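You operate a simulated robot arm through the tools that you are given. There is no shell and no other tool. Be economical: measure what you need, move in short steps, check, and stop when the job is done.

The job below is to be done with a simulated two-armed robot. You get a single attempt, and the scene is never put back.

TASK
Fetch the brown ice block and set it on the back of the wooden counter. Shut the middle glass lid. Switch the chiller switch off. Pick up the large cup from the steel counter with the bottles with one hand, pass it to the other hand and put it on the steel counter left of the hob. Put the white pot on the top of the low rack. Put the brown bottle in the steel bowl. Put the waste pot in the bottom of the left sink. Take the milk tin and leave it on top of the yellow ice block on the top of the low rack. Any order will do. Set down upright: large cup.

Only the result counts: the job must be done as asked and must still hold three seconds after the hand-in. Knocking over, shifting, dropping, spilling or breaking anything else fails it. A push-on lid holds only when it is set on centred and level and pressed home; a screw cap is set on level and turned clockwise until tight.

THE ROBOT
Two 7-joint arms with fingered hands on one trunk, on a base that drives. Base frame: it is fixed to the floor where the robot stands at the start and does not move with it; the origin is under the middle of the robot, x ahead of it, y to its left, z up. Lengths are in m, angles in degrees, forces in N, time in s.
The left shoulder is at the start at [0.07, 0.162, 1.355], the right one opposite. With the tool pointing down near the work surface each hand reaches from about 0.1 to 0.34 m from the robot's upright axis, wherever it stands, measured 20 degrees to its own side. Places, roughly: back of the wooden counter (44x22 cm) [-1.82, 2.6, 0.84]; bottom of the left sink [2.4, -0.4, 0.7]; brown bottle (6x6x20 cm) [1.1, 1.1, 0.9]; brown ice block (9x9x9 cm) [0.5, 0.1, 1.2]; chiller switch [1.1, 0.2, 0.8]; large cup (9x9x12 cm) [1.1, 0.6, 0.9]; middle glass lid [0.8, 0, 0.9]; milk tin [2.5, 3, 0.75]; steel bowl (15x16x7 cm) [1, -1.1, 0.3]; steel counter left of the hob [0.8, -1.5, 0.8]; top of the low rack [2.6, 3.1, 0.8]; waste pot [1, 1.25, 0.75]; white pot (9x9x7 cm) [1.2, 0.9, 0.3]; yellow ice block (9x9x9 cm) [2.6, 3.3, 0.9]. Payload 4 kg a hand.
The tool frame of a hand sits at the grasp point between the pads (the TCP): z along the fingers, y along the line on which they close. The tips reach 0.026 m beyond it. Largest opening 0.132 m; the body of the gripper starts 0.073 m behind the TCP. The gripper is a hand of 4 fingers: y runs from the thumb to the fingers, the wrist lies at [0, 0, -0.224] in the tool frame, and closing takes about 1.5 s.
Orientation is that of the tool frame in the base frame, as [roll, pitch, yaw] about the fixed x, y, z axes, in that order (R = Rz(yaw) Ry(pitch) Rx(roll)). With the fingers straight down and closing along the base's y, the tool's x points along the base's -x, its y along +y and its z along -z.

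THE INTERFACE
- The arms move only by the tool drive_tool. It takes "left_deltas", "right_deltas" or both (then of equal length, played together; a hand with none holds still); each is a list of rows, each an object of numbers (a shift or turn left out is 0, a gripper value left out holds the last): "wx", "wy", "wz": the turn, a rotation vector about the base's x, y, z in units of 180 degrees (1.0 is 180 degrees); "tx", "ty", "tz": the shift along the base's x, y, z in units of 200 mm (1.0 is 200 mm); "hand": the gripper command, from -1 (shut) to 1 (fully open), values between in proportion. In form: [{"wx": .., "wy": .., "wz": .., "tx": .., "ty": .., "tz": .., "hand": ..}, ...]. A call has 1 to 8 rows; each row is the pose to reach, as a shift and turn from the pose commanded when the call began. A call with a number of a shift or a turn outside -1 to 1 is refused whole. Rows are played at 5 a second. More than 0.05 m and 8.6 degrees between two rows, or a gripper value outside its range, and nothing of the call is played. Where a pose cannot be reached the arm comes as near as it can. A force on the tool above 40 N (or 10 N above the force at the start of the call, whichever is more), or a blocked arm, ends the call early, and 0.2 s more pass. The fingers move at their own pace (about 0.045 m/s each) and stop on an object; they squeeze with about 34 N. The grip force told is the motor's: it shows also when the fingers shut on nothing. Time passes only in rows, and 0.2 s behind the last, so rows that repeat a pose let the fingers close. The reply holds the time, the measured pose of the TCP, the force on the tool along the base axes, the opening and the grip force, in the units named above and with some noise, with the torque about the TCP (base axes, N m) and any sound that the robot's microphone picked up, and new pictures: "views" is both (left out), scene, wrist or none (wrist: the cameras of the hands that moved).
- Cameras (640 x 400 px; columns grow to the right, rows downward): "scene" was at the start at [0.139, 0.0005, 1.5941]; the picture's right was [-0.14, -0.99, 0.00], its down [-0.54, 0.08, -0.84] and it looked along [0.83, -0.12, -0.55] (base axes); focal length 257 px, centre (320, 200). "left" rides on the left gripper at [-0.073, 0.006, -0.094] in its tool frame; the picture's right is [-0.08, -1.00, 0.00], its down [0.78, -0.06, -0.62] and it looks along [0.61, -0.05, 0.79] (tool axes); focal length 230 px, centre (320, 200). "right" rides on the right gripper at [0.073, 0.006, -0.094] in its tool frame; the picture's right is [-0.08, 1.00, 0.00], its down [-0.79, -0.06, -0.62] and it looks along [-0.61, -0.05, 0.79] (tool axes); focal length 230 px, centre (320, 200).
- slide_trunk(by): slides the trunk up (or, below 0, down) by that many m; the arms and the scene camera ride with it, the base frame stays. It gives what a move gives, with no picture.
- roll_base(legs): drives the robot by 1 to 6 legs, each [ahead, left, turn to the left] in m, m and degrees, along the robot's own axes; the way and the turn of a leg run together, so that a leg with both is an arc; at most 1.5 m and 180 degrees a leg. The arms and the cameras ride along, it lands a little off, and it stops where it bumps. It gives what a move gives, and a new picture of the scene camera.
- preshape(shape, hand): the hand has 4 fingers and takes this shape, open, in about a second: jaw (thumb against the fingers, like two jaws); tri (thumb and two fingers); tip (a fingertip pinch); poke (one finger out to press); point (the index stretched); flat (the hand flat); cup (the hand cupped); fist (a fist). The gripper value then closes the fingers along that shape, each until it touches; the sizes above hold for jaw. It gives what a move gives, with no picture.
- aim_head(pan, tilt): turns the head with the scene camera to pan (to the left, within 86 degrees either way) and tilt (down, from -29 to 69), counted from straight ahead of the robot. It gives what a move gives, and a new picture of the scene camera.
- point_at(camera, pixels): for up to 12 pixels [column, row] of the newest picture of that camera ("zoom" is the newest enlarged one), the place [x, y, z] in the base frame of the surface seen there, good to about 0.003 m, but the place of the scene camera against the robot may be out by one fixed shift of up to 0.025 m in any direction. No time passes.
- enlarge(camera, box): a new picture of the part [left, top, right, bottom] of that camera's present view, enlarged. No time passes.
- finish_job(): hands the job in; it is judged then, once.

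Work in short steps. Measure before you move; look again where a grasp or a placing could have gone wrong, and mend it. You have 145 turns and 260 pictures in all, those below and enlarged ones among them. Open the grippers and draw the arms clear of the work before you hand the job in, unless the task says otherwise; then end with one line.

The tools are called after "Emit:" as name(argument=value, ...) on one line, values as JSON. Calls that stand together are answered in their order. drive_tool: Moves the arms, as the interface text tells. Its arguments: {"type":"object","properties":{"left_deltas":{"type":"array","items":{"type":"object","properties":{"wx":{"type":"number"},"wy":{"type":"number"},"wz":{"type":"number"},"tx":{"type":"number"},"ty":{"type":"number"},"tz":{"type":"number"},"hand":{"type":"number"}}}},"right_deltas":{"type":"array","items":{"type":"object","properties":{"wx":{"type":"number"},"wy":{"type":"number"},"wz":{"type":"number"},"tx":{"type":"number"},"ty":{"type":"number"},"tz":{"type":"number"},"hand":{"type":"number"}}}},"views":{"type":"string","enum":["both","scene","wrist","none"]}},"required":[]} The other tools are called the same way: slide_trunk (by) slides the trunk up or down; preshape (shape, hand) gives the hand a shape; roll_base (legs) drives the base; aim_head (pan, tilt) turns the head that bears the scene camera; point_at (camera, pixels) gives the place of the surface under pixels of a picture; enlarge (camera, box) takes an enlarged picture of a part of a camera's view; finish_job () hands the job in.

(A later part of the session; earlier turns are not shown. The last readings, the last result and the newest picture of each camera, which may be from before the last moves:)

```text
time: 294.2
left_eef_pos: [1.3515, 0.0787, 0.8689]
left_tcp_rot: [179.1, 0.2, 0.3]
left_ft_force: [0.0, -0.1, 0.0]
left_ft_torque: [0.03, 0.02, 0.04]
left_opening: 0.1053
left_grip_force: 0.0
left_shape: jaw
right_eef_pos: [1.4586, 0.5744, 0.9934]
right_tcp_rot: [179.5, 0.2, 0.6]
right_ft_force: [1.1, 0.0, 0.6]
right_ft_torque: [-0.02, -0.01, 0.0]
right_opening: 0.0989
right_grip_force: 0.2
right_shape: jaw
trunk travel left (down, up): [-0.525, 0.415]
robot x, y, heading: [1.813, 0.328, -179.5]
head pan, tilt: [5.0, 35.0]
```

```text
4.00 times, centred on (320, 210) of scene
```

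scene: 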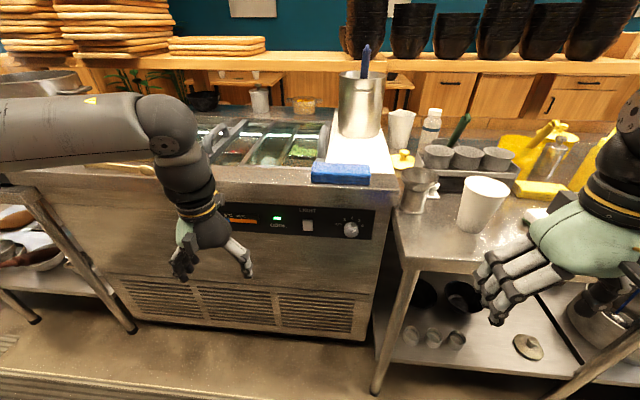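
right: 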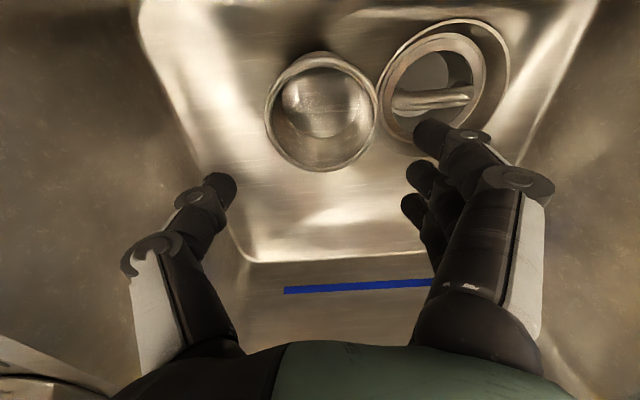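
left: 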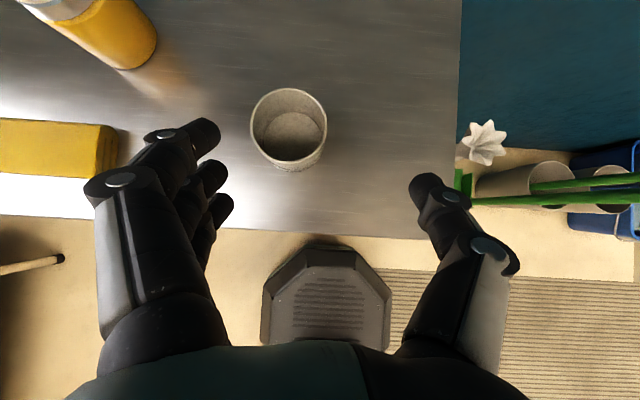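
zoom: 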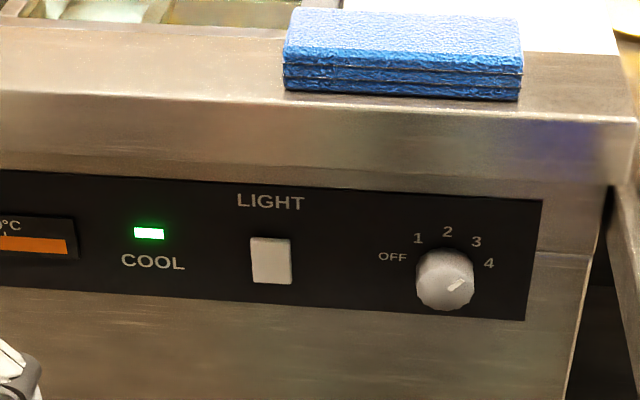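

Measure rocker and knob precisely via the zoom.

Emit:
point_at(camera="zoom", pixels=[[270, 243], [270, 260], [270, 278], [252, 260], [289, 260], [305, 260], [240, 260], [445, 280], [445, 255], [418, 280], [148, 233], [360, 280]])

Emit:
enlarge(camera="scene", box=[285, 200, 325, 245])

```text
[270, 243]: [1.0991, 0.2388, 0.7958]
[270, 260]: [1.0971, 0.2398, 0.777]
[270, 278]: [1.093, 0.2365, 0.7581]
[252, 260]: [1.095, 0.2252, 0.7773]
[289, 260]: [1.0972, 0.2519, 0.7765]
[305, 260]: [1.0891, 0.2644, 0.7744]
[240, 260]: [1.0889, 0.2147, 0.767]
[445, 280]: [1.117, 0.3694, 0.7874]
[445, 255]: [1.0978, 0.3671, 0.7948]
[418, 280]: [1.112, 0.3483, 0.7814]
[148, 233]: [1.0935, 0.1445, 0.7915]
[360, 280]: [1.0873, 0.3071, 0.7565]
```

```text
8.89 times, centred on (305, 222) of scene
```

zoom: 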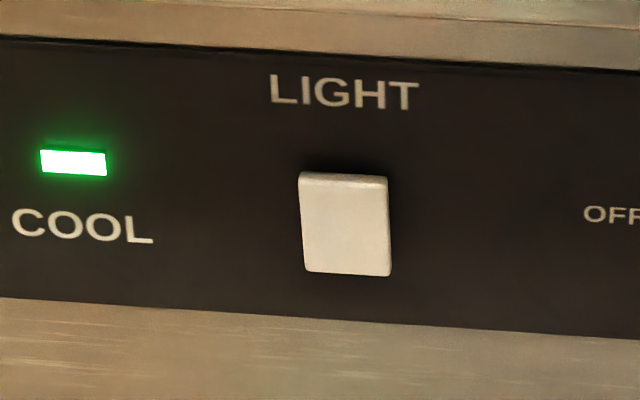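

The rocker (centre ≈(1.096,0.238,0.777) scene) matches the stated switch place; its lower half is pressed in, the upper half sticks out. I shape the left hand to poke and turn it to point at the panel.

Emit:
preshape(hand="left", shape="poke")

Emit:
drive_tool(left_deltas=[{"wy": 0.045, "ty": 0.1}, {"wy": 0.09, "ty": 0.2}, {"wy": 0.135, "ty": 0.3}, {"wy": 0.18, "ty": 0.4}, {"wy": 0.225, "ty": 0.5}, {"wy": 0.27, "ty": 0.6}, {"wy": 0.315, "ty": 0.7}, {"wy": 0.36, "ty": 0.72}], views="none")

Emit:
drive_tool(left_deltas=[{"wy": 0.045, "tz": -0.05}, {"wy": 0.09, "tz": -0.1}, {"wy": 0.14, "tz": -0.1}, {"wy": 0.14, "tz": -0.1}], views="both")

```text
time: 295.1
left_eef_pos: [1.3522, 0.08, 0.8691]
left_tcp_rot: [179.1, 0.0, 0.2]
left_ft_force: [-0.2, 0.3, 0.9]
left_ft_torque: [-0.02, 0.0, -0.02]
left_opening: 0.0
left_grip_force: 0.1
left_shape: poke
right_eef_pos: [1.4588, 0.5747, 0.9925]
right_tcp_rot: [179.5, 0.3, 0.5]
right_ft_force: [-0.9, -0.8, 0.3]
right_ft_torque: [-0.01, -0.04, 0.0]
right_opening: 0.0988
right_grip_force: 0.1
right_shape: jaw
trunk travel left (down, up): [-0.525, 0.415]
robot x, y, heading: [1.8145, 0.3278, -179.5]
head pan, tilt: [5.0, 35.0]
```

```text
time: 296.9
left_eef_pos: [1.3292, 0.2328, 0.8655]
left_tcp_rot: [-175.2, 64.6, 7.4]
left_ft_force: [-0.3, -0.3, 0.9]
left_ft_torque: [0.02, -0.01, 0.0]
left_opening: 0.0002
left_grip_force: 0.1
left_shape: poke
left hand out of reach, approached as far as the arm can: row 5, 6, 7, 8
right_eef_pos: [1.4612, 0.5782, 0.992]
right_tcp_rot: [179.5, 0.3, 0.5]
right_ft_force: [0.8, -0.2, 0.1]
right_ft_torque: [-0.01, 0.01, -0.01]
right_opening: 0.099
right_grip_force: 0.0
right_shape: jaw
trunk travel left (down, up): [-0.525, 0.415]
robot x, y, heading: [1.8139, 0.3244, -179.3]
head pan, tilt: [5.0, 35.0]
```

```text
refused: row 3 steps farther than a row can; nothing moved
```

Give it more room: move forward to x≈1.24 while completing the turn.

Emit:
drive_tool(left_deltas=[{"tx": -0.2, "tz": -0.05}, {"tx": -0.35, "tz": -0.1}, {"wy": 0.045, "tx": -0.4, "tz": -0.15}, {"wy": 0.09, "tx": -0.4, "tz": -0.2}, {"wy": 0.13, "tx": -0.4, "tz": -0.2}, {"wy": 0.13, "tx": -0.4, "tz": -0.2}], views="both")

```text
time: 298.3
left_eef_pos: [1.1835, 0.2776, 0.8956]
left_tcp_rot: [-170.7, 84.6, 11.1]
left_ft_force: [0.5, 0.8, 0.1]
left_ft_torque: [-0.03, 0.0, 0.01]
left_opening: 0.0001
left_grip_force: 0.1
left_shape: poke
left hand out of reach, approached as far as the arm can: row 3, 4, 5, 6
right_eef_pos: [1.4593, 0.5739, 0.9924]
right_tcp_rot: [179.6, 0.3, 0.6]
right_ft_force: [0.4, 0.7, -0.1]
right_ft_torque: [0.01, 0.0, 0.0]
right_opening: 0.0987
right_grip_force: 0.0
right_shape: jaw
trunk travel left (down, up): [-0.525, 0.415]
robot x, y, heading: [1.8138, 0.3316, -179.5]
head pan, tilt: [5.0, 35.0]
```

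scene: 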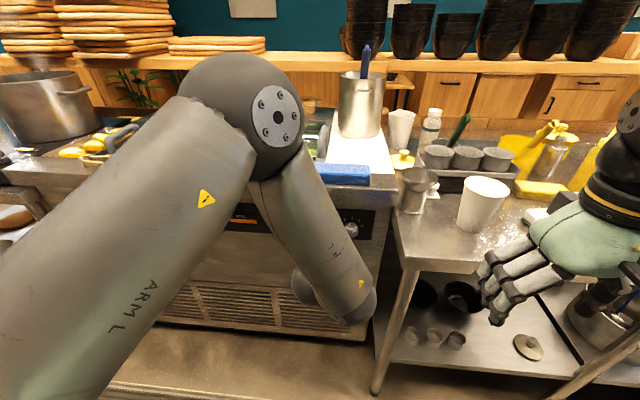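
left: 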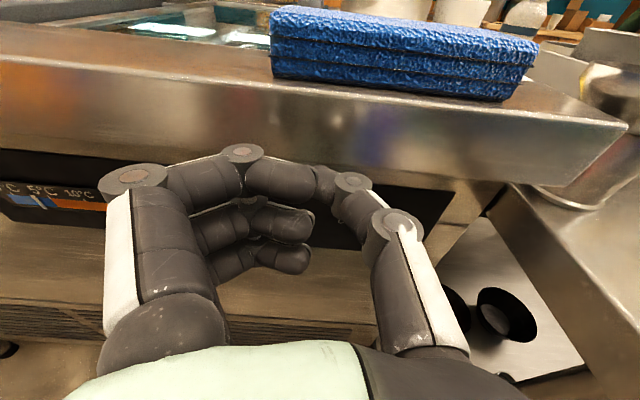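

Tool is nearly horizontal now. Back the base a little and lower the trunk so the finger faces the panel.

Emit:
roll_base(legs=[[-0.05, 0.05, 0]])

Emit:
slide_trunk(by=-0.11)

Emit:
enlarge(camera="left", box=[0, 0, 640, 400])

```text
time: 299.3
left_eef_pos: [1.2335, 0.2292, 0.8973]
left_tcp_rot: [-168.4, 84.9, 13.4]
left_ft_force: [0.5, -0.6, 0.2]
left_ft_torque: [-0.01, 0.0, 0.0]
left_opening: 0.0
left_grip_force: 0.1
left_shape: poke
right_eef_pos: [1.5094, 0.5249, 0.9922]
right_tcp_rot: [179.7, 0.4, 0.6]
right_ft_force: [0.3, 0.2, 1.0]
right_ft_torque: [-0.02, 0.01, 0.0]
right_opening: 0.0987
right_grip_force: 0.1
right_shape: jaw
trunk travel left (down, up): [-0.525, 0.415]
robot x, y, heading: [1.8666, 0.2816, -179.6]
head pan, tilt: [5.0, 35.0]
```

scene: 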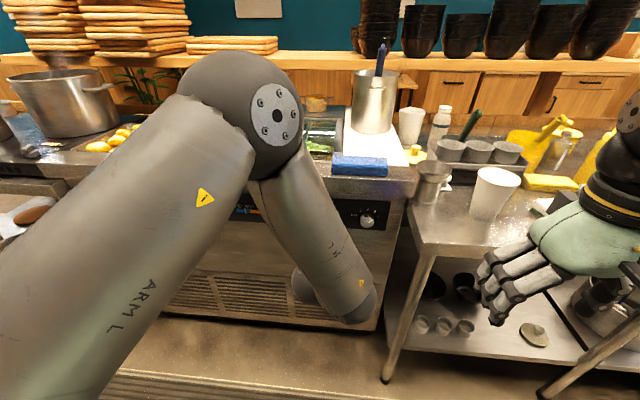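

```text
time: 300.7
left_eef_pos: [1.2315, 0.2276, 0.7888]
left_tcp_rot: [-167.2, 84.6, 14.7]
left_ft_force: [0.6, -0.4, 0.2]
left_ft_torque: [-0.01, 0.0, -0.01]
left_opening: 0.0
left_grip_force: 0.0
left_shape: poke
right_eef_pos: [1.5086, 0.5261, 0.8837]
right_tcp_rot: [179.6, 0.2, 0.5]
right_ft_force: [-0.4, 0.3, -0.1]
right_ft_torque: [0.02, 0.01, 0.02]
right_opening: 0.0985
right_grip_force: 0.1
right_shape: jaw
trunk travel left (down, up): [-0.415, 0.525]
robot x, y, heading: [1.8633, 0.2805, -179.5]
head pan, tilt: [5.0, 35.0]
```

```text
1.00 times, centred on (320, 200) of left (not enlarged: the box is as wide or as high as the picture)
```

zoom: 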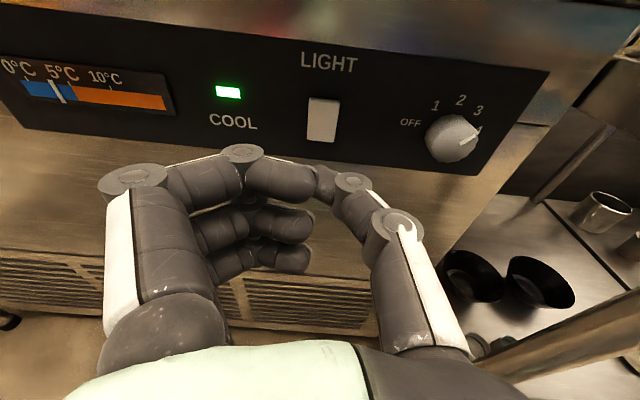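

Excellent view. Measure the rocker and knob from the wrist camera.

Emit:
point_at(camera="left", pixels=[[322, 100], [322, 120], [320, 137], [308, 118], [337, 118], [290, 118], [450, 138], [322, 75], [325, 180], [345, 180], [300, 20]])

```text
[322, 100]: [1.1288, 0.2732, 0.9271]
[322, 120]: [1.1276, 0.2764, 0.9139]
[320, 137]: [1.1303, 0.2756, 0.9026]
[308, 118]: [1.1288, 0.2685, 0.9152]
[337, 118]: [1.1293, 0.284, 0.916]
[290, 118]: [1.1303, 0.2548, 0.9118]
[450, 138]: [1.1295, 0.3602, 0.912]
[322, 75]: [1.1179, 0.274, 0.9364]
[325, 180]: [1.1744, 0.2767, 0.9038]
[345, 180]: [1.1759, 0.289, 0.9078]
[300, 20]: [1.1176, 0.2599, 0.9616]
```

That referred to the older left picture; use the zoom picture instead.

Emit:
point_at(camera="zoom", pixels=[[322, 101], [322, 120], [320, 137], [310, 118], [334, 118], [290, 118], [450, 138], [322, 75], [325, 180], [345, 180], [350, 20]])

```text
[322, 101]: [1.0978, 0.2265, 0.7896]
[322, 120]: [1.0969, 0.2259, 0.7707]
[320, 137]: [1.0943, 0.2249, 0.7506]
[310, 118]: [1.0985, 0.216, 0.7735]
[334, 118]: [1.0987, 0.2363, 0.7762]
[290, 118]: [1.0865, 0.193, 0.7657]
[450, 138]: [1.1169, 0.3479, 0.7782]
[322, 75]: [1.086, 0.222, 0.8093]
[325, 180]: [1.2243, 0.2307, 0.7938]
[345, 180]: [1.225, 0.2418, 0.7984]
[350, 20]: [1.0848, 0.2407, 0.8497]
```

Rocker: y 0.226, z 0.75–0.79, upper end sticking out. Advance the fingertip to the upper half at z≈0.785 and press.

Emit:
drive_tool(left_deltas=[{"tx": -0.15, "tz": -0.02}, {"tx": -0.3, "tz": -0.02}, {"tx": -0.42, "tz": -0.02}, {"tx": -0.42, "tz": -0.02}], views="wrist")

```text
time: 301.7
left_eef_pos: [1.1464, 0.2274, 0.7856]
left_tcp_rot: [-168.5, 84.8, 13.1]
left_ft_force: [0.4, -0.1, -0.1]
left_ft_torque: [0.01, 0.01, 0.0]
left_opening: 0.0
left_grip_force: 0.0
left_shape: poke
right_eef_pos: [1.5095, 0.5256, 0.8837]
right_tcp_rot: [179.5, 0.3, 0.7]
right_ft_force: [0.2, -0.1, 1.5]
right_ft_torque: [-0.01, 0.02, 0.02]
right_opening: 0.0986
right_grip_force: 0.0
right_shape: jaw
trunk travel left (down, up): [-0.415, 0.525]
robot x, y, heading: [1.8604, 0.2798, -179.4]
head pan, tilt: [5.0, 35.0]
```

left: 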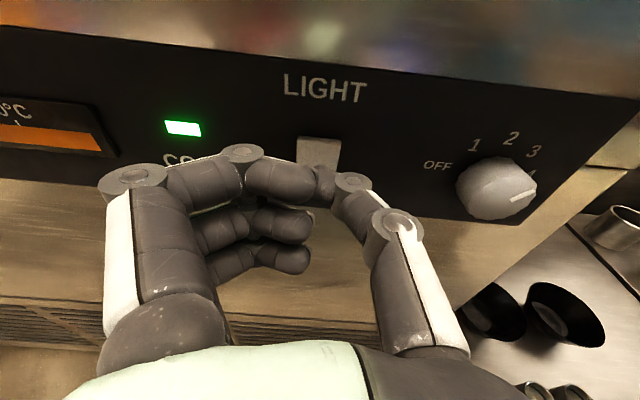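

Fingertip is in front of the rocker's upper half. Press in small steps.

Emit:
drive_tool(left_deltas=[{"tx": -0.06}, {"tx": -0.1}, {"tx": -0.13}, {"tx": -0.16}, {"tx": -0.19}, {"tx": -0.22}], views="wrist")

```text
time: 303.0
left_eef_pos: [1.1169, 0.2348, 0.7836]
left_tcp_rot: [-167.5, 84.5, 13.5]
left_ft_force: [24.0, 1.1, 9.8]
left_ft_torque: [-0.1, 0.02, 0.24]
left_opening: 0.0
left_grip_force: 0.1
left_shape: poke
right_eef_pos: [1.5133, 0.526, 0.8844]
right_tcp_rot: [179.5, 0.5, 0.5]
right_ft_force: [0.0, -0.4, 0.1]
right_ft_torque: [0.02, -0.01, 0.01]
right_opening: 0.0986
right_grip_force: 0.1
right_shape: jaw
trunk travel left (down, up): [-0.415, 0.525]
robot x, y, heading: [1.8661, 0.2794, -179.3]
head pan, tilt: [5.0, 35.0]
heard: click
stopped in row 6 (left hand): the force on the tool passed its limit at 44 N (the readings are from after the stop); the commanded pose is now the measured one
```

left: 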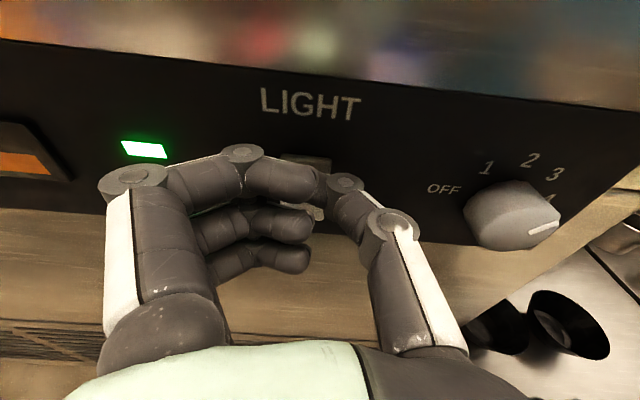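

Heard a click. Withdraw and inspect the switch and lamp.

Emit:
drive_tool(left_deltas=[{"tx": 0.15}, {"tx": 0.3}, {"tx": 0.45}, {"tx": 0.55}], views="wrist")

Emit:
point_at(camera="left", pixels=[[322, 101], [322, 110], [322, 120], [322, 128], [320, 137]])

```text
time: 304.0
left_eef_pos: [1.2236, 0.2345, 0.7799]
left_tcp_rot: [-167.9, 84.3, 13.2]
left_ft_force: [0.6, -0.8, 0.7]
left_ft_torque: [0.01, -0.01, 0.01]
left_opening: 0.0001
left_grip_force: 0.1
left_shape: poke
right_eef_pos: [1.5096, 0.5271, 0.8832]
right_tcp_rot: [179.5, 0.4, 0.5]
right_ft_force: [0.1, -0.6, -0.6]
right_ft_torque: [-0.01, 0.0, -0.01]
right_opening: 0.0986
right_grip_force: 0.0
right_shape: jaw
trunk travel left (down, up): [-0.415, 0.525]
robot x, y, heading: [1.8675, 0.2818, -179.2]
head pan, tilt: [5.0, 35.0]
```

left: 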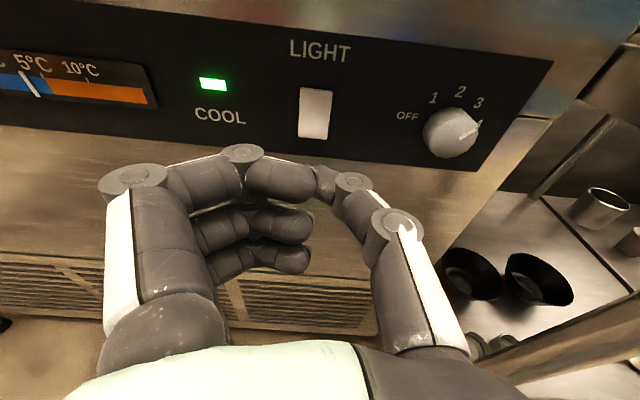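

```text
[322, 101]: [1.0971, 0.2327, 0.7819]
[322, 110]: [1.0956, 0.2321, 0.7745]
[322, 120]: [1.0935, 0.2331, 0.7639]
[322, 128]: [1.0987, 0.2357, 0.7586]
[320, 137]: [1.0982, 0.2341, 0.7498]
```

The rocker has flipped (lower edge now stands out). Now the glass lid: raise the trunk, reshape the hand and look from above.

Emit:
slide_trunk(by=0.4)

Emit:
drive_tool(left_deltas=[{"wy": -0.045, "tx": 0.1}, {"wy": -0.09, "tx": 0.2}, {"wy": -0.135, "tx": 0.3}, {"wy": -0.18, "tx": 0.4}, {"wy": -0.225, "tx": 0.45}, {"wy": -0.27, "tx": 0.5}, {"wy": -0.315, "tx": 0.55}, {"wy": -0.36, "tx": 0.55}], views="none")

Emit:
aim_head(pan=25, tilt=45)

```text
time: 307.8
left_eef_pos: [1.2223, 0.234, 1.1798]
left_tcp_rot: [-168.1, 84.1, 13.1]
left_ft_force: [-0.2, -0.6, 0.5]
left_ft_torque: [0.0, 0.06, -0.02]
left_opening: 0.0
left_grip_force: 0.1
left_shape: poke
right_eef_pos: [1.5105, 0.5258, 1.2823]
right_tcp_rot: [179.6, 0.3, 0.6]
right_ft_force: [0.0, 1.1, 0.5]
right_ft_torque: [0.02, 0.0, -0.01]
right_opening: 0.0985
right_grip_force: 0.0
right_shape: jaw
trunk travel left (down, up): [-0.815, 0.125]
robot x, y, heading: [1.8634, 0.28, -179.5]
head pan, tilt: [5.0, 35.0]
```

```text
time: 309.6
left_eef_pos: [1.3311, 0.2339, 1.1787]
left_tcp_rot: [179.4, 19.4, 1.4]
left_ft_force: [0.1, 0.9, -0.5]
left_ft_torque: [0.01, -0.03, 0.03]
left_opening: 0.0002
left_grip_force: 0.0
left_shape: poke
right_eef_pos: [1.5091, 0.5261, 1.2818]
right_tcp_rot: [179.6, 0.5, 0.5]
right_ft_force: [-1.0, 0.4, 0.0]
right_ft_torque: [0.02, -0.02, 0.03]
right_opening: 0.0985
right_grip_force: 0.1
right_shape: jaw
trunk travel left (down, up): [-0.815, 0.125]
robot x, y, heading: [1.8681, 0.2821, -179.5]
head pan, tilt: [5.0, 35.0]
```

```text
time: 310.4
left_eef_pos: [1.3318, 0.2336, 1.18]
left_tcp_rot: [179.3, 19.6, 1.4]
left_ft_force: [0.2, 0.6, 0.0]
left_ft_torque: [0.0, 0.01, 0.0]
left_opening: 0.0
left_grip_force: 0.2
left_shape: poke
right_eef_pos: [1.5111, 0.5265, 1.2828]
right_tcp_rot: [179.6, 0.3, 0.6]
right_ft_force: [0.0, 1.0, 0.3]
right_ft_torque: [0.01, -0.02, 0.0]
right_opening: 0.0989
right_grip_force: 0.0
right_shape: jaw
trunk travel left (down, up): [-0.815, 0.125]
robot x, y, heading: [1.8613, 0.2809, -179.5]
head pan, tilt: [25.0, 45.0]
```

scene: 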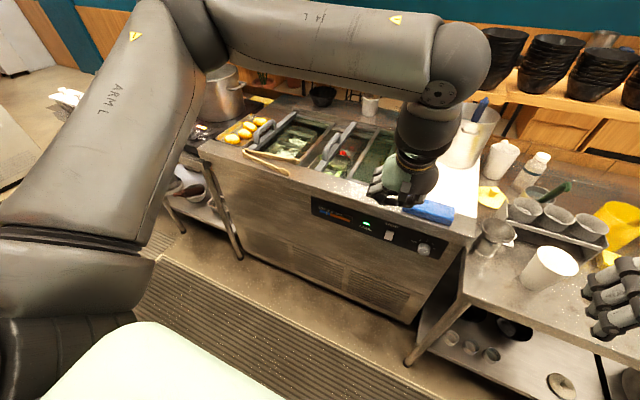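

Slide left to y≈−0.05 for a direct view of the lids.

Emit:
roll_base(legs=[[0.05, 0.42, 0]])

Emit:
preshape(hand="left", shape="jaw")

Emit:
aim_head(pan=-5, tilt=42)

Emit:
enlarge(camera="scene", box=[230, 110, 470, 260])

```text
time: 313.0
left_eef_pos: [1.2858, -0.1878, 1.1805]
left_tcp_rot: [179.3, 19.6, 1.3]
left_ft_force: [0.1, 0.1, 0.7]
left_ft_torque: [0.0, 0.0, -0.01]
left_opening: 0.0
left_grip_force: 0.0
left_shape: poke
right_eef_pos: [1.4661, 0.1062, 1.2818]
right_tcp_rot: [179.5, 0.3, 0.5]
right_ft_force: [0.8, 0.4, 0.2]
right_ft_torque: [0.0, -0.01, -0.03]
right_opening: 0.0988
right_grip_force: 0.1
right_shape: jaw
trunk travel left (down, up): [-0.815, 0.125]
robot x, y, heading: [1.8194, -0.1396, -179.6]
head pan, tilt: [25.0, 45.0]
```

scene: 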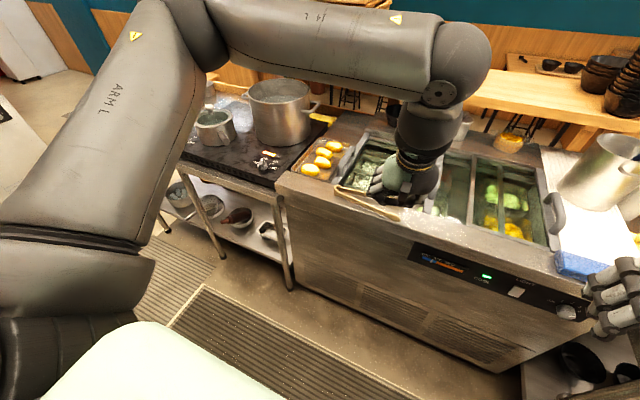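

```text
time: 313.9
left_eef_pos: [1.2866, -0.1886, 1.1795]
left_tcp_rot: [179.4, 19.5, 1.3]
left_ft_force: [-0.4, 0.3, -0.5]
left_ft_torque: [-0.03, 0.06, -0.01]
left_opening: 0.132
left_grip_force: 0.1
left_shape: jaw
right_eef_pos: [1.4653, 0.1044, 1.2821]
right_tcp_rot: [179.6, 0.3, 0.6]
right_ft_force: [-0.7, -0.4, 0.2]
right_ft_torque: [0.0, -0.03, 0.0]
right_opening: 0.0987
right_grip_force: 0.0
right_shape: jaw
trunk travel left (down, up): [-0.815, 0.125]
robot x, y, heading: [1.817, -0.1426, -179.9]
head pan, tilt: [25.0, 45.0]
```

```text
time: 314.9
left_eef_pos: [1.2853, -0.1879, 1.18]
left_tcp_rot: [179.2, 19.6, 1.3]
left_ft_force: [-0.7, -0.2, 0.0]
left_ft_torque: [0.03, -0.03, -0.02]
left_opening: 0.132
left_grip_force: 0.1
left_shape: jaw
right_eef_pos: [1.4639, 0.104, 1.2823]
right_tcp_rot: [179.6, 0.3, 0.5]
right_ft_force: [-0.9, -0.5, 1.0]
right_ft_torque: [0.01, 0.01, -0.01]
right_opening: 0.0989
right_grip_force: 0.2
right_shape: jaw
trunk travel left (down, up): [-0.815, 0.125]
robot x, y, heading: [1.8183, -0.1418, -179.4]
head pan, tilt: [-5.0, 42.0]
```

scene: 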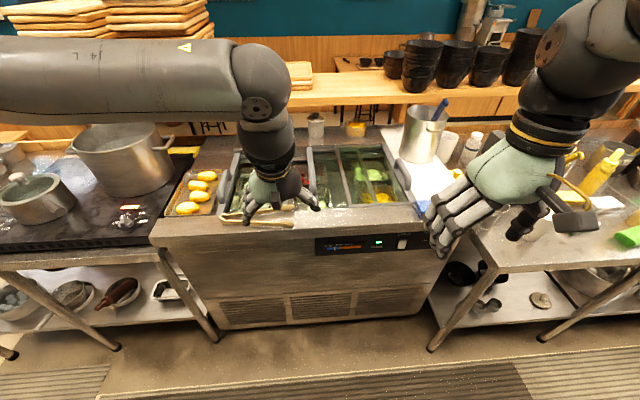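

```text
2.67 times, centred on (350, 185) of scene
```

zoom: 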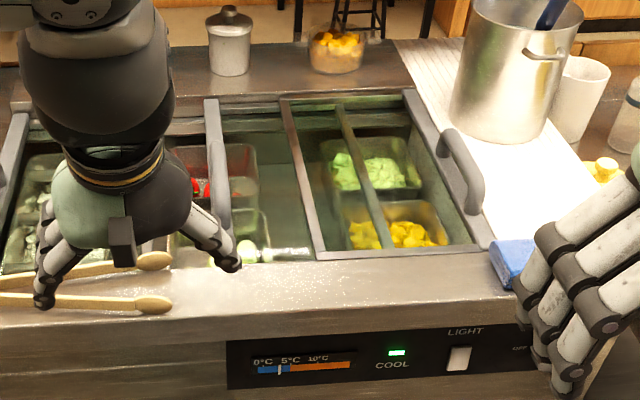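

These look like sliding glass lids with bar handles. Move the left hand away to view fully.

Emit:
drive_tool(left_deltas=[{"ty": -0.2, "wy": -0.03}, {"ty": -0.4, "wy": -0.06}, {"ty": -0.6, "wy": -0.09}, {"ty": -0.8, "wy": -0.109}, {"ty": -1.0, "wy": -0.109}], right_deltas=[{"ty": 0.2}, {"ty": 0.4}, {"ty": 0.4}, {"ty": 0.4}, {"ty": 0.4}], views="scene")

Emit:
enlarge(camera="scene", box=[190, 120, 450, 260])

```text
time: 316.1
left_eef_pos: [1.2875, -0.3891, 1.1793]
left_tcp_rot: [178.9, -0.1, 1.2]
left_ft_force: [0.9, -0.1, -0.5]
left_ft_torque: [0.01, 0.01, 0.0]
left_opening: 0.132
left_grip_force: 0.0
left_shape: jaw
right_eef_pos: [1.4672, 0.1818, 1.2838]
right_tcp_rot: [179.6, 0.4, 0.5]
right_ft_force: [0.6, 0.0, -0.2]
right_ft_torque: [0.02, 0.02, 0.02]
right_opening: 0.0986
right_grip_force: 0.1
right_shape: jaw
trunk travel left (down, up): [-0.815, 0.125]
robot x, y, heading: [1.8202, -0.1405, -179.6]
head pan, tilt: [-5.0, 42.0]
```

scene: 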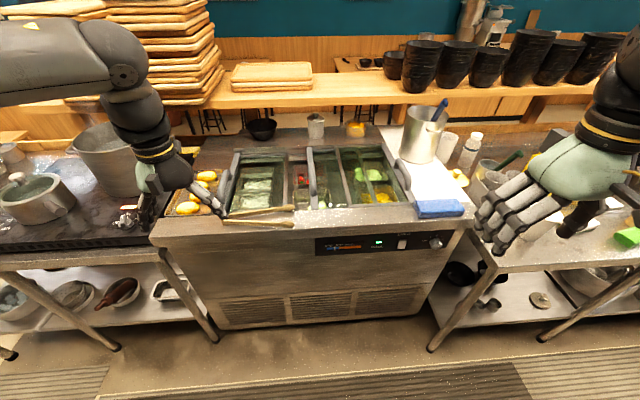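

```text
2.46 times, centred on (320, 190) of scene
```

zoom: 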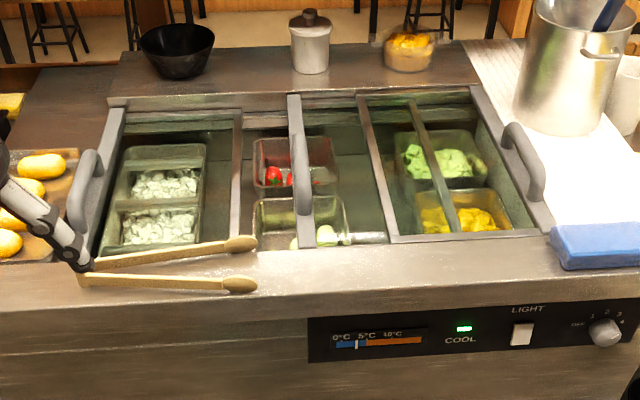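

The middle lid's handle bar at zoom (300,165) is slid right by some cm, leaving the middle well open; measure bars.

Emit:
point_at(camera="zoom", pixels=[[296, 110], [305, 238], [303, 190], [300, 140], [303, 210], [237, 120], [232, 235], [370, 150], [385, 210], [435, 170], [85, 190], [530, 160]])

Emit:
enlarge(camera="scene", box=[280, 140, 390, 215])

```text
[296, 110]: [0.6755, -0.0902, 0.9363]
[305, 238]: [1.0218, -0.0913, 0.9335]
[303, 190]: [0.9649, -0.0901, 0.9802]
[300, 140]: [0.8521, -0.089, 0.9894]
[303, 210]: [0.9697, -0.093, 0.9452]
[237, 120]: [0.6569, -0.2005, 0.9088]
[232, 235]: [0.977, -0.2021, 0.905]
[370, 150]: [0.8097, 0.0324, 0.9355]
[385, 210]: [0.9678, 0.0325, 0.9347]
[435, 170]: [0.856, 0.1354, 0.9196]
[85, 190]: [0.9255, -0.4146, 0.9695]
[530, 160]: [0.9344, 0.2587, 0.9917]
```

```text
5.33 times, centred on (335, 178) of scene
```

zoom: 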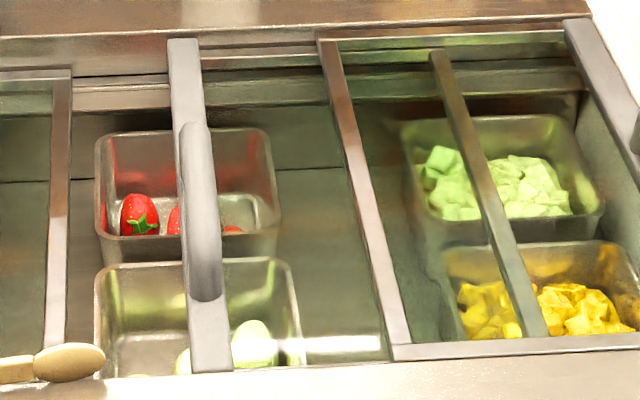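

Middle lid: handle at y≈−0.09 (scene), its far edge at y≈0.135; it must slide −y by ≈0.11 to the left lid's frame (y≈−0.20). Drive closer.

Emit:
roll_base(legs=[[0.32, -0.08, 0]])

Emit:
drive_tool(left_deltas=[{"ty": 0.2, "tx": -0.06}, {"ty": 0.4, "tx": -0.12}, {"ty": 0.6, "tx": -0.18}, {"ty": 0.8, "tx": -0.24}, {"ty": 0.98, "tx": -0.26}, {"ty": 0.98, "tx": -0.26}], views="both")

```text
time: 318.3
left_eef_pos: [0.965, -0.3101, 1.1801]
left_tcp_rot: [178.9, 0.0, 1.0]
left_ft_force: [0.5, 0.2, 0.0]
left_ft_torque: [-0.02, -0.04, 0.0]
left_opening: 0.132
left_grip_force: 0.0
left_shape: jaw
right_eef_pos: [1.1458, 0.2611, 1.2838]
right_tcp_rot: [179.6, 0.4, 0.3]
right_ft_force: [0.3, -0.7, -0.6]
right_ft_torque: [0.01, -0.02, -0.03]
right_opening: 0.0987
right_grip_force: 0.0
right_shape: jaw
trunk travel left (down, up): [-0.815, 0.125]
robot x, y, heading: [1.4979, -0.0645, -179.3]
head pan, tilt: [-5.0, 42.0]
```

scene: 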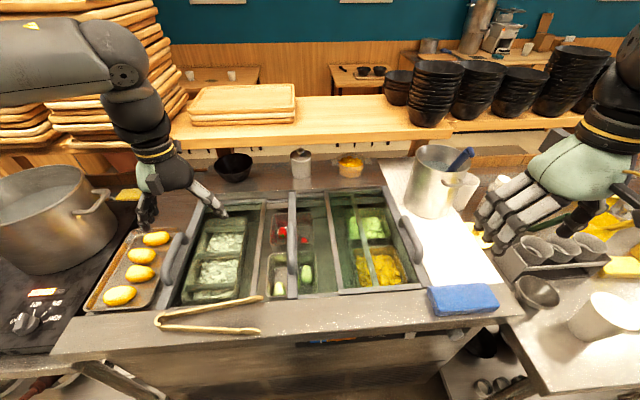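

```text
time: 319.7
left_eef_pos: [0.911, -0.1135, 1.1782]
left_tcp_rot: [179.0, 0.1, 1.1]
left_ft_force: [0.2, -0.2, 0.0]
left_ft_torque: [0.02, 0.02, 0.0]
left_opening: 0.1319
left_grip_force: 0.1
left_shape: jaw
right_eef_pos: [1.1446, 0.2617, 1.2834]
right_tcp_rot: [179.6, 0.4, 0.4]
right_ft_force: [0.8, -0.5, -0.1]
right_ft_torque: [0.03, -0.02, -0.02]
right_opening: 0.0987
right_grip_force: 0.0
right_shape: jaw
trunk travel left (down, up): [-0.815, 0.125]
robot x, y, heading: [1.4996, -0.0639, -179.4]
head pan, tilt: [-5.0, 42.0]
```

scene: 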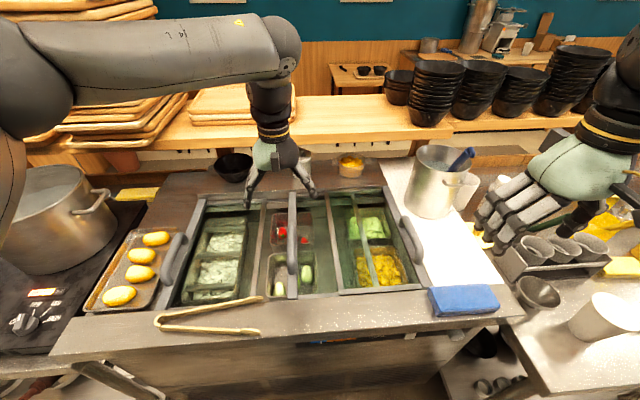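
left: 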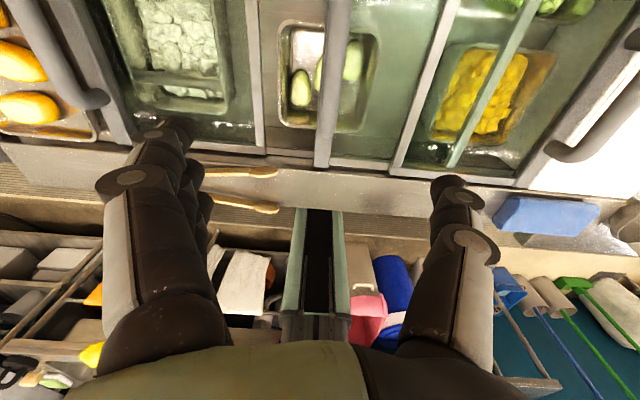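

Measure the handle from the wrist camera.

Emit:
point_at(camera="left", pixels=[[337, 20], [332, 70], [325, 90], [322, 130], [320, 160], [262, 100], [422, 90], [340, 5]])

```text
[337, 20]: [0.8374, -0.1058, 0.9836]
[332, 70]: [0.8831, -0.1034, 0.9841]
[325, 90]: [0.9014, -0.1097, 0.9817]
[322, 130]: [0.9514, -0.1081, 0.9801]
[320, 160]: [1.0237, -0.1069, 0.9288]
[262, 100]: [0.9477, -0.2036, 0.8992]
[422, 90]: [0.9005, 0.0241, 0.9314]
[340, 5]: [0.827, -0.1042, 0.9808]
```

Handle at y −0.106, x 0.83–0.95, top 0.984. Lower onto it.

Emit:
drive_tool(left_deltas=[{"tx": -0.02, "ty": 0.035, "tz": -0.2, "hand": 0.2}, {"tx": -0.04, "ty": 0.035, "tz": -0.4}, {"tx": -0.06, "ty": 0.035, "tz": -0.6}, {"tx": -0.06, "ty": 0.035, "tz": -0.8}, {"tx": -0.06, "ty": 0.035, "tz": -0.98}, {"tx": -0.06, "ty": 0.035, "tz": -0.98}], views="wrist")

```text
time: 321.1
left_eef_pos: [0.8995, -0.1052, 0.985]
left_tcp_rot: [179.0, 0.0, 1.0]
left_ft_force: [-0.2, 0.5, -0.6]
left_ft_torque: [-0.01, -0.02, 0.01]
left_opening: 0.0797
left_grip_force: 0.0
left_shape: jaw
right_eef_pos: [1.1441, 0.262, 1.282]
right_tcp_rot: [179.7, 0.4, 0.4]
right_ft_force: [-0.3, 0.1, -0.9]
right_ft_torque: [-0.01, -0.01, 0.01]
right_opening: 0.0989
right_grip_force: 0.0
right_shape: jaw
trunk travel left (down, up): [-0.815, 0.125]
robot x, y, heading: [1.4942, -0.0632, -179.7]
head pan, tilt: [-5.0, 42.0]
```

left: 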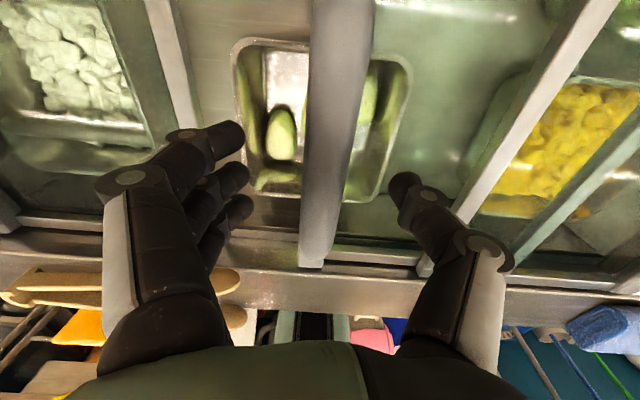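

Handle between the digits. Close, then slide toward −y until it stops.

Emit:
drive_tool(left_deltas=[{"tz": -0.05}, {"tz": -0.05, "hand": -1}, {"tz": -0.05}, {"tz": -0.05}, {"tz": -0.05}, {"tz": -0.05}, {"tz": -0.05}], views="none")

Emit:
drive_tool(left_deltas=[{"ty": -0.08}, {"ty": -0.16}, {"ty": -0.24}, {"ty": -0.32}, {"ty": -0.4}, {"ty": -0.44}, {"ty": -0.48}], views="both")

```text
time: 322.7
left_eef_pos: [0.8974, -0.1041, 0.9721]
left_tcp_rot: [178.8, -0.2, 1.0]
left_ft_force: [1.1, -0.3, -12.8]
left_ft_torque: [-0.1, -0.03, -0.01]
left_opening: 0.0041
left_grip_force: 33.9
left_shape: jaw
right_eef_pos: [1.142, 0.262, 1.282]
right_tcp_rot: [179.4, 0.3, 0.3]
right_ft_force: [1.0, -0.8, -0.2]
right_ft_torque: [0.0, -0.03, -0.01]
right_opening: 0.0987
right_grip_force: 0.1
right_shape: jaw
trunk travel left (down, up): [-0.815, 0.125]
robot x, y, heading: [1.4955, -0.0636, -179.3]
head pan, tilt: [-5.0, 42.0]
```

```text
time: 324.3
left_eef_pos: [0.8981, -0.203, 0.9734]
left_tcp_rot: [178.8, -0.2, 1.1]
left_ft_force: [7.9, -0.8, -18.2]
left_ft_torque: [-0.14, -0.06, -0.09]
left_opening: 0.0039
left_grip_force: 33.9
left_shape: jaw
right_eef_pos: [1.143, 0.2613, 1.2821]
right_tcp_rot: [179.6, 0.2, 0.5]
right_ft_force: [-0.8, -0.6, -1.0]
right_ft_torque: [0.03, -0.05, 0.0]
right_opening: 0.0987
right_grip_force: 0.0
right_shape: jaw
trunk travel left (down, up): [-0.815, 0.125]
robot x, y, heading: [1.4987, -0.0658, -179.9]
head pan, tilt: [-5.0, 42.0]
```

scene: 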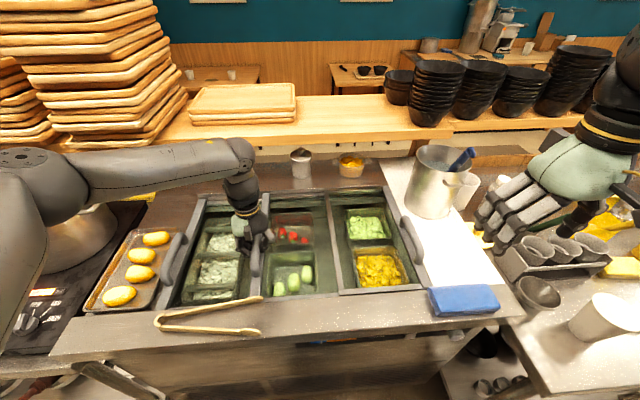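
left: 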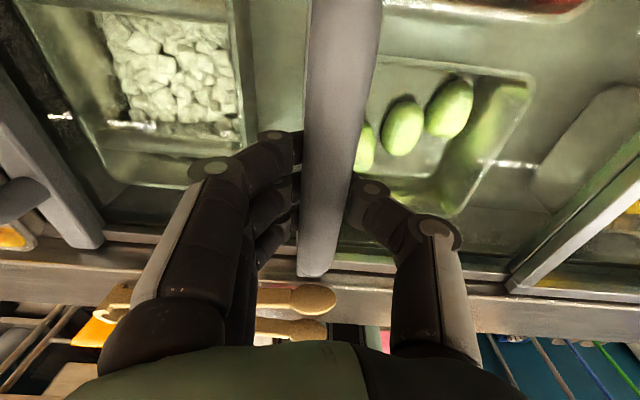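

Slid 10 cm without a stop yet. Nudge further gently until it stops.

Emit:
drive_tool(left_deltas=[{"ty": -0.03}, {"ty": -0.06}, {"ty": -0.09}, {"ty": -0.12}], views="scene")

Emit:
enlarge(camera="scene", box=[180, 170, 440, 320])

```text
time: 325.2
left_eef_pos: [0.8998, -0.2097, 0.9722]
left_tcp_rot: [179.7, -0.2, 0.2]
left_ft_force: [-1.0, 14.3, -13.0]
left_ft_torque: [0.03, 0.01, 0.07]
left_opening: 0.0042
left_grip_force: 33.9
left_shape: jaw
right_eef_pos: [1.1431, 0.2644, 1.2823]
right_tcp_rot: [179.4, 0.1, 0.3]
right_ft_force: [0.8, -1.1, 0.0]
right_ft_torque: [0.02, 0.01, -0.02]
right_opening: 0.0987
right_grip_force: 0.0
right_shape: jaw
trunk travel left (down, up): [-0.815, 0.125]
robot x, y, heading: [1.4982, -0.066, -179.7]
head pan, tilt: [-5.0, 42.0]
stopped in row 4 (left hand): the force on the tool passed its limit at 42 N (the readings are from after the stop); the commanded pose is now the measured one
```

scene: 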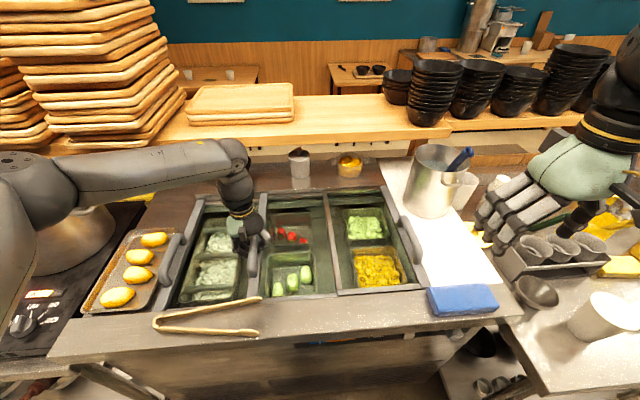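

```text
2.46 times, centred on (310, 245) of scene
```

zoom: 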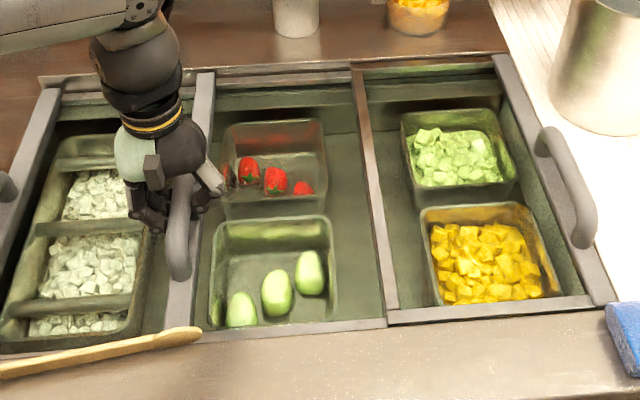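

The lid hit its stop; it now covers the middle well. Open and rise.

Emit:
drive_tool(left_deltas=[{"hand": 0.2}, {}, {}, {}, {}, {"tz": 0.2}, {"tz": 0.4}, {"tz": 0.6}], views="none")

Emit:
drive_tool(left_deltas=[{"tz": 0.2}, {"tz": 0.4}, {"tx": 0.2, "tz": 0.6}, {"tx": 0.4, "tz": 0.7}, {"tx": 0.6, "tz": 0.7}], views="scene")

Emit:
enlarge(camera="scene", box=[180, 170, 440, 320])

```text
time: 327.0
left_eef_pos: [0.9011, -0.2135, 1.0954]
left_tcp_rot: [179.4, -0.1, 0.5]
left_ft_force: [0.3, 0.0, 0.0]
left_ft_torque: [0.0, 0.01, -0.01]
left_opening: 0.0791
left_grip_force: 0.0
left_shape: jaw
right_eef_pos: [1.1459, 0.2642, 1.2828]
right_tcp_rot: [179.5, 0.2, 0.2]
right_ft_force: [-0.5, -0.6, -0.1]
right_ft_torque: [-0.02, 0.01, 0.01]
right_opening: 0.0987
right_grip_force: 0.1
right_shape: jaw
trunk travel left (down, up): [-0.815, 0.125]
robot x, y, heading: [1.4964, -0.0632, -179.7]
head pan, tilt: [-5.0, 42.0]
```

```text
refused: row 3 steps farther than a row can; nothing moved
```

```text
2.46 times, centred on (310, 245) of scene
```

zoom: 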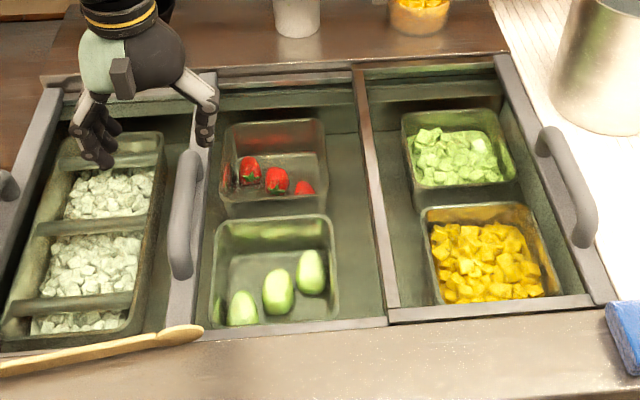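

Lid is shut. Retract the left arm, back off and move in front of the large cup.

Emit:
drive_tool(left_deltas=[{"tz": 0.2}, {"tx": 0.1, "tz": 0.35}, {"tx": 0.3, "tz": 0.4}, {"tx": 0.5, "tz": 0.4}, {"tx": 0.7, "tz": 0.4}, {"tx": 0.7, "ty": 0.2, "tz": 0.4}], views="none")

Emit:
roll_base(legs=[[-0.3, 0, 0], [0, -0.72, 0]])

Emit:
aim_head(pan=0, tilt=48)

Emit:
enlarge(camera="scene", box=[220, 130, 440, 280])

```text
time: 328.4
left_eef_pos: [1.0409, -0.171, 1.1739]
left_tcp_rot: [179.4, -0.2, 0.6]
left_ft_force: [0.4, 0.5, 0.6]
left_ft_torque: [-0.04, 0.0, -0.01]
left_opening: 0.0787
left_grip_force: 0.1
left_shape: jaw
right_eef_pos: [1.1445, 0.2664, 1.2808]
right_tcp_rot: [179.3, 0.4, 0.4]
right_ft_force: [-1.0, 0.8, -0.9]
right_ft_torque: [-0.04, -0.02, 0.02]
right_opening: 0.0985
right_grip_force: 0.1
right_shape: jaw
trunk travel left (down, up): [-0.815, 0.125]
robot x, y, heading: [1.496, -0.065, -179.9]
head pan, tilt: [-5.0, 42.0]
```

```text
time: 333.9
left_eef_pos: [1.34, 0.5442, 1.1741]
left_tcp_rot: [179.5, -0.1, 0.3]
left_ft_force: [0.0, -0.6, 0.3]
left_ft_torque: [-0.01, 0.02, 0.01]
left_opening: 0.0789
left_grip_force: 0.0
left_shape: jaw
right_eef_pos: [1.4461, 0.9791, 1.2833]
right_tcp_rot: [179.6, 0.2, -0.1]
right_ft_force: [-0.1, -0.1, -0.3]
right_ft_torque: [0.0, -0.01, -0.01]
right_opening: 0.0987
right_grip_force: 0.1
right_shape: jaw
trunk travel left (down, up): [-0.815, 0.125]
robot x, y, heading: [1.7952, 0.652, 179.9]
head pan, tilt: [-5.0, 42.0]
```

scene: 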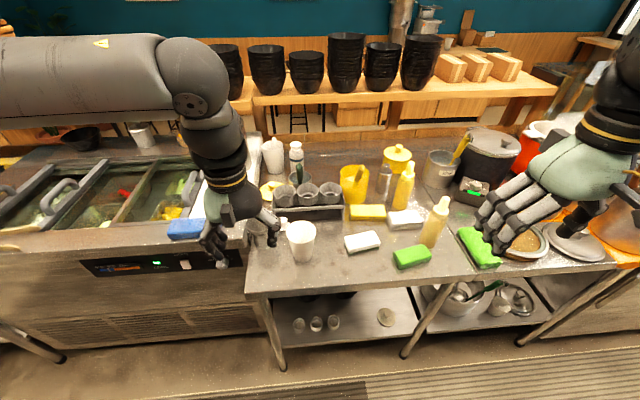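

```text
time: 334.6
left_eef_pos: [1.3393, 0.5456, 1.1734]
left_tcp_rot: [179.5, -0.2, 0.2]
left_ft_force: [0.7, 0.3, 0.0]
left_ft_torque: [0.01, -0.05, -0.01]
left_opening: 0.0787
left_grip_force: 0.1
left_shape: jaw
right_eef_pos: [1.4452, 0.9809, 1.2829]
right_tcp_rot: [179.5, 0.3, -0.1]
right_ft_force: [-1.1, -0.8, 0.1]
right_ft_torque: [0.01, 0.01, -0.03]
right_opening: 0.0986
right_grip_force: 0.1
right_shape: jaw
trunk travel left (down, up): [-0.815, 0.125]
robot x, y, heading: [1.7961, 0.6515, 180.0]
head pan, tilt: [0.0, 48.0]
```

scene: 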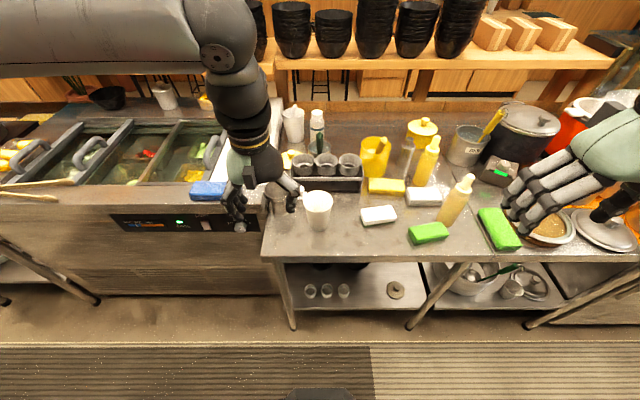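

```text
2.67 times, centred on (330, 205) of scene
```

zoom: 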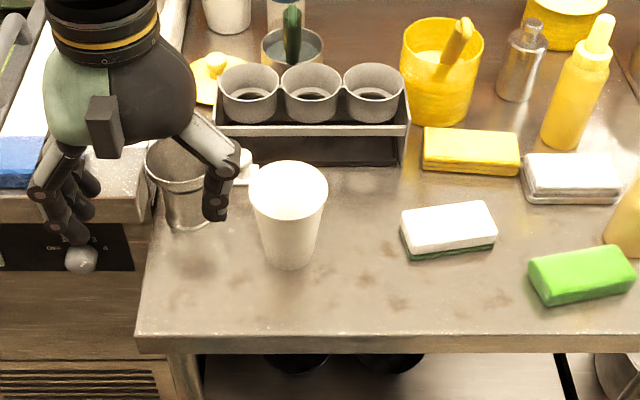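

Measure the cup and jug.

Emit:
point_at(camera="zoom", pixels=[[249, 190], [328, 190], [288, 165], [288, 212], [270, 262], [312, 262], [290, 268], [147, 165], [205, 215], [185, 228], [240, 165], [340, 250]])

```text
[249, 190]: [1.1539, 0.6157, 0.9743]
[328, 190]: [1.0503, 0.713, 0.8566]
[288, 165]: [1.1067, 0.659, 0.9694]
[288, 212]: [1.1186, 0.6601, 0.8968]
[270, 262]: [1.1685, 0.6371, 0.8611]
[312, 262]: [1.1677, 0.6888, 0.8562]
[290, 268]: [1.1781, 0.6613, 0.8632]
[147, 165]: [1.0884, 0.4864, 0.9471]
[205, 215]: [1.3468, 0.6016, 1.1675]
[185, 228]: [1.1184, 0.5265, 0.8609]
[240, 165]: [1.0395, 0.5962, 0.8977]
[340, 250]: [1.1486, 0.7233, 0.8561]
```

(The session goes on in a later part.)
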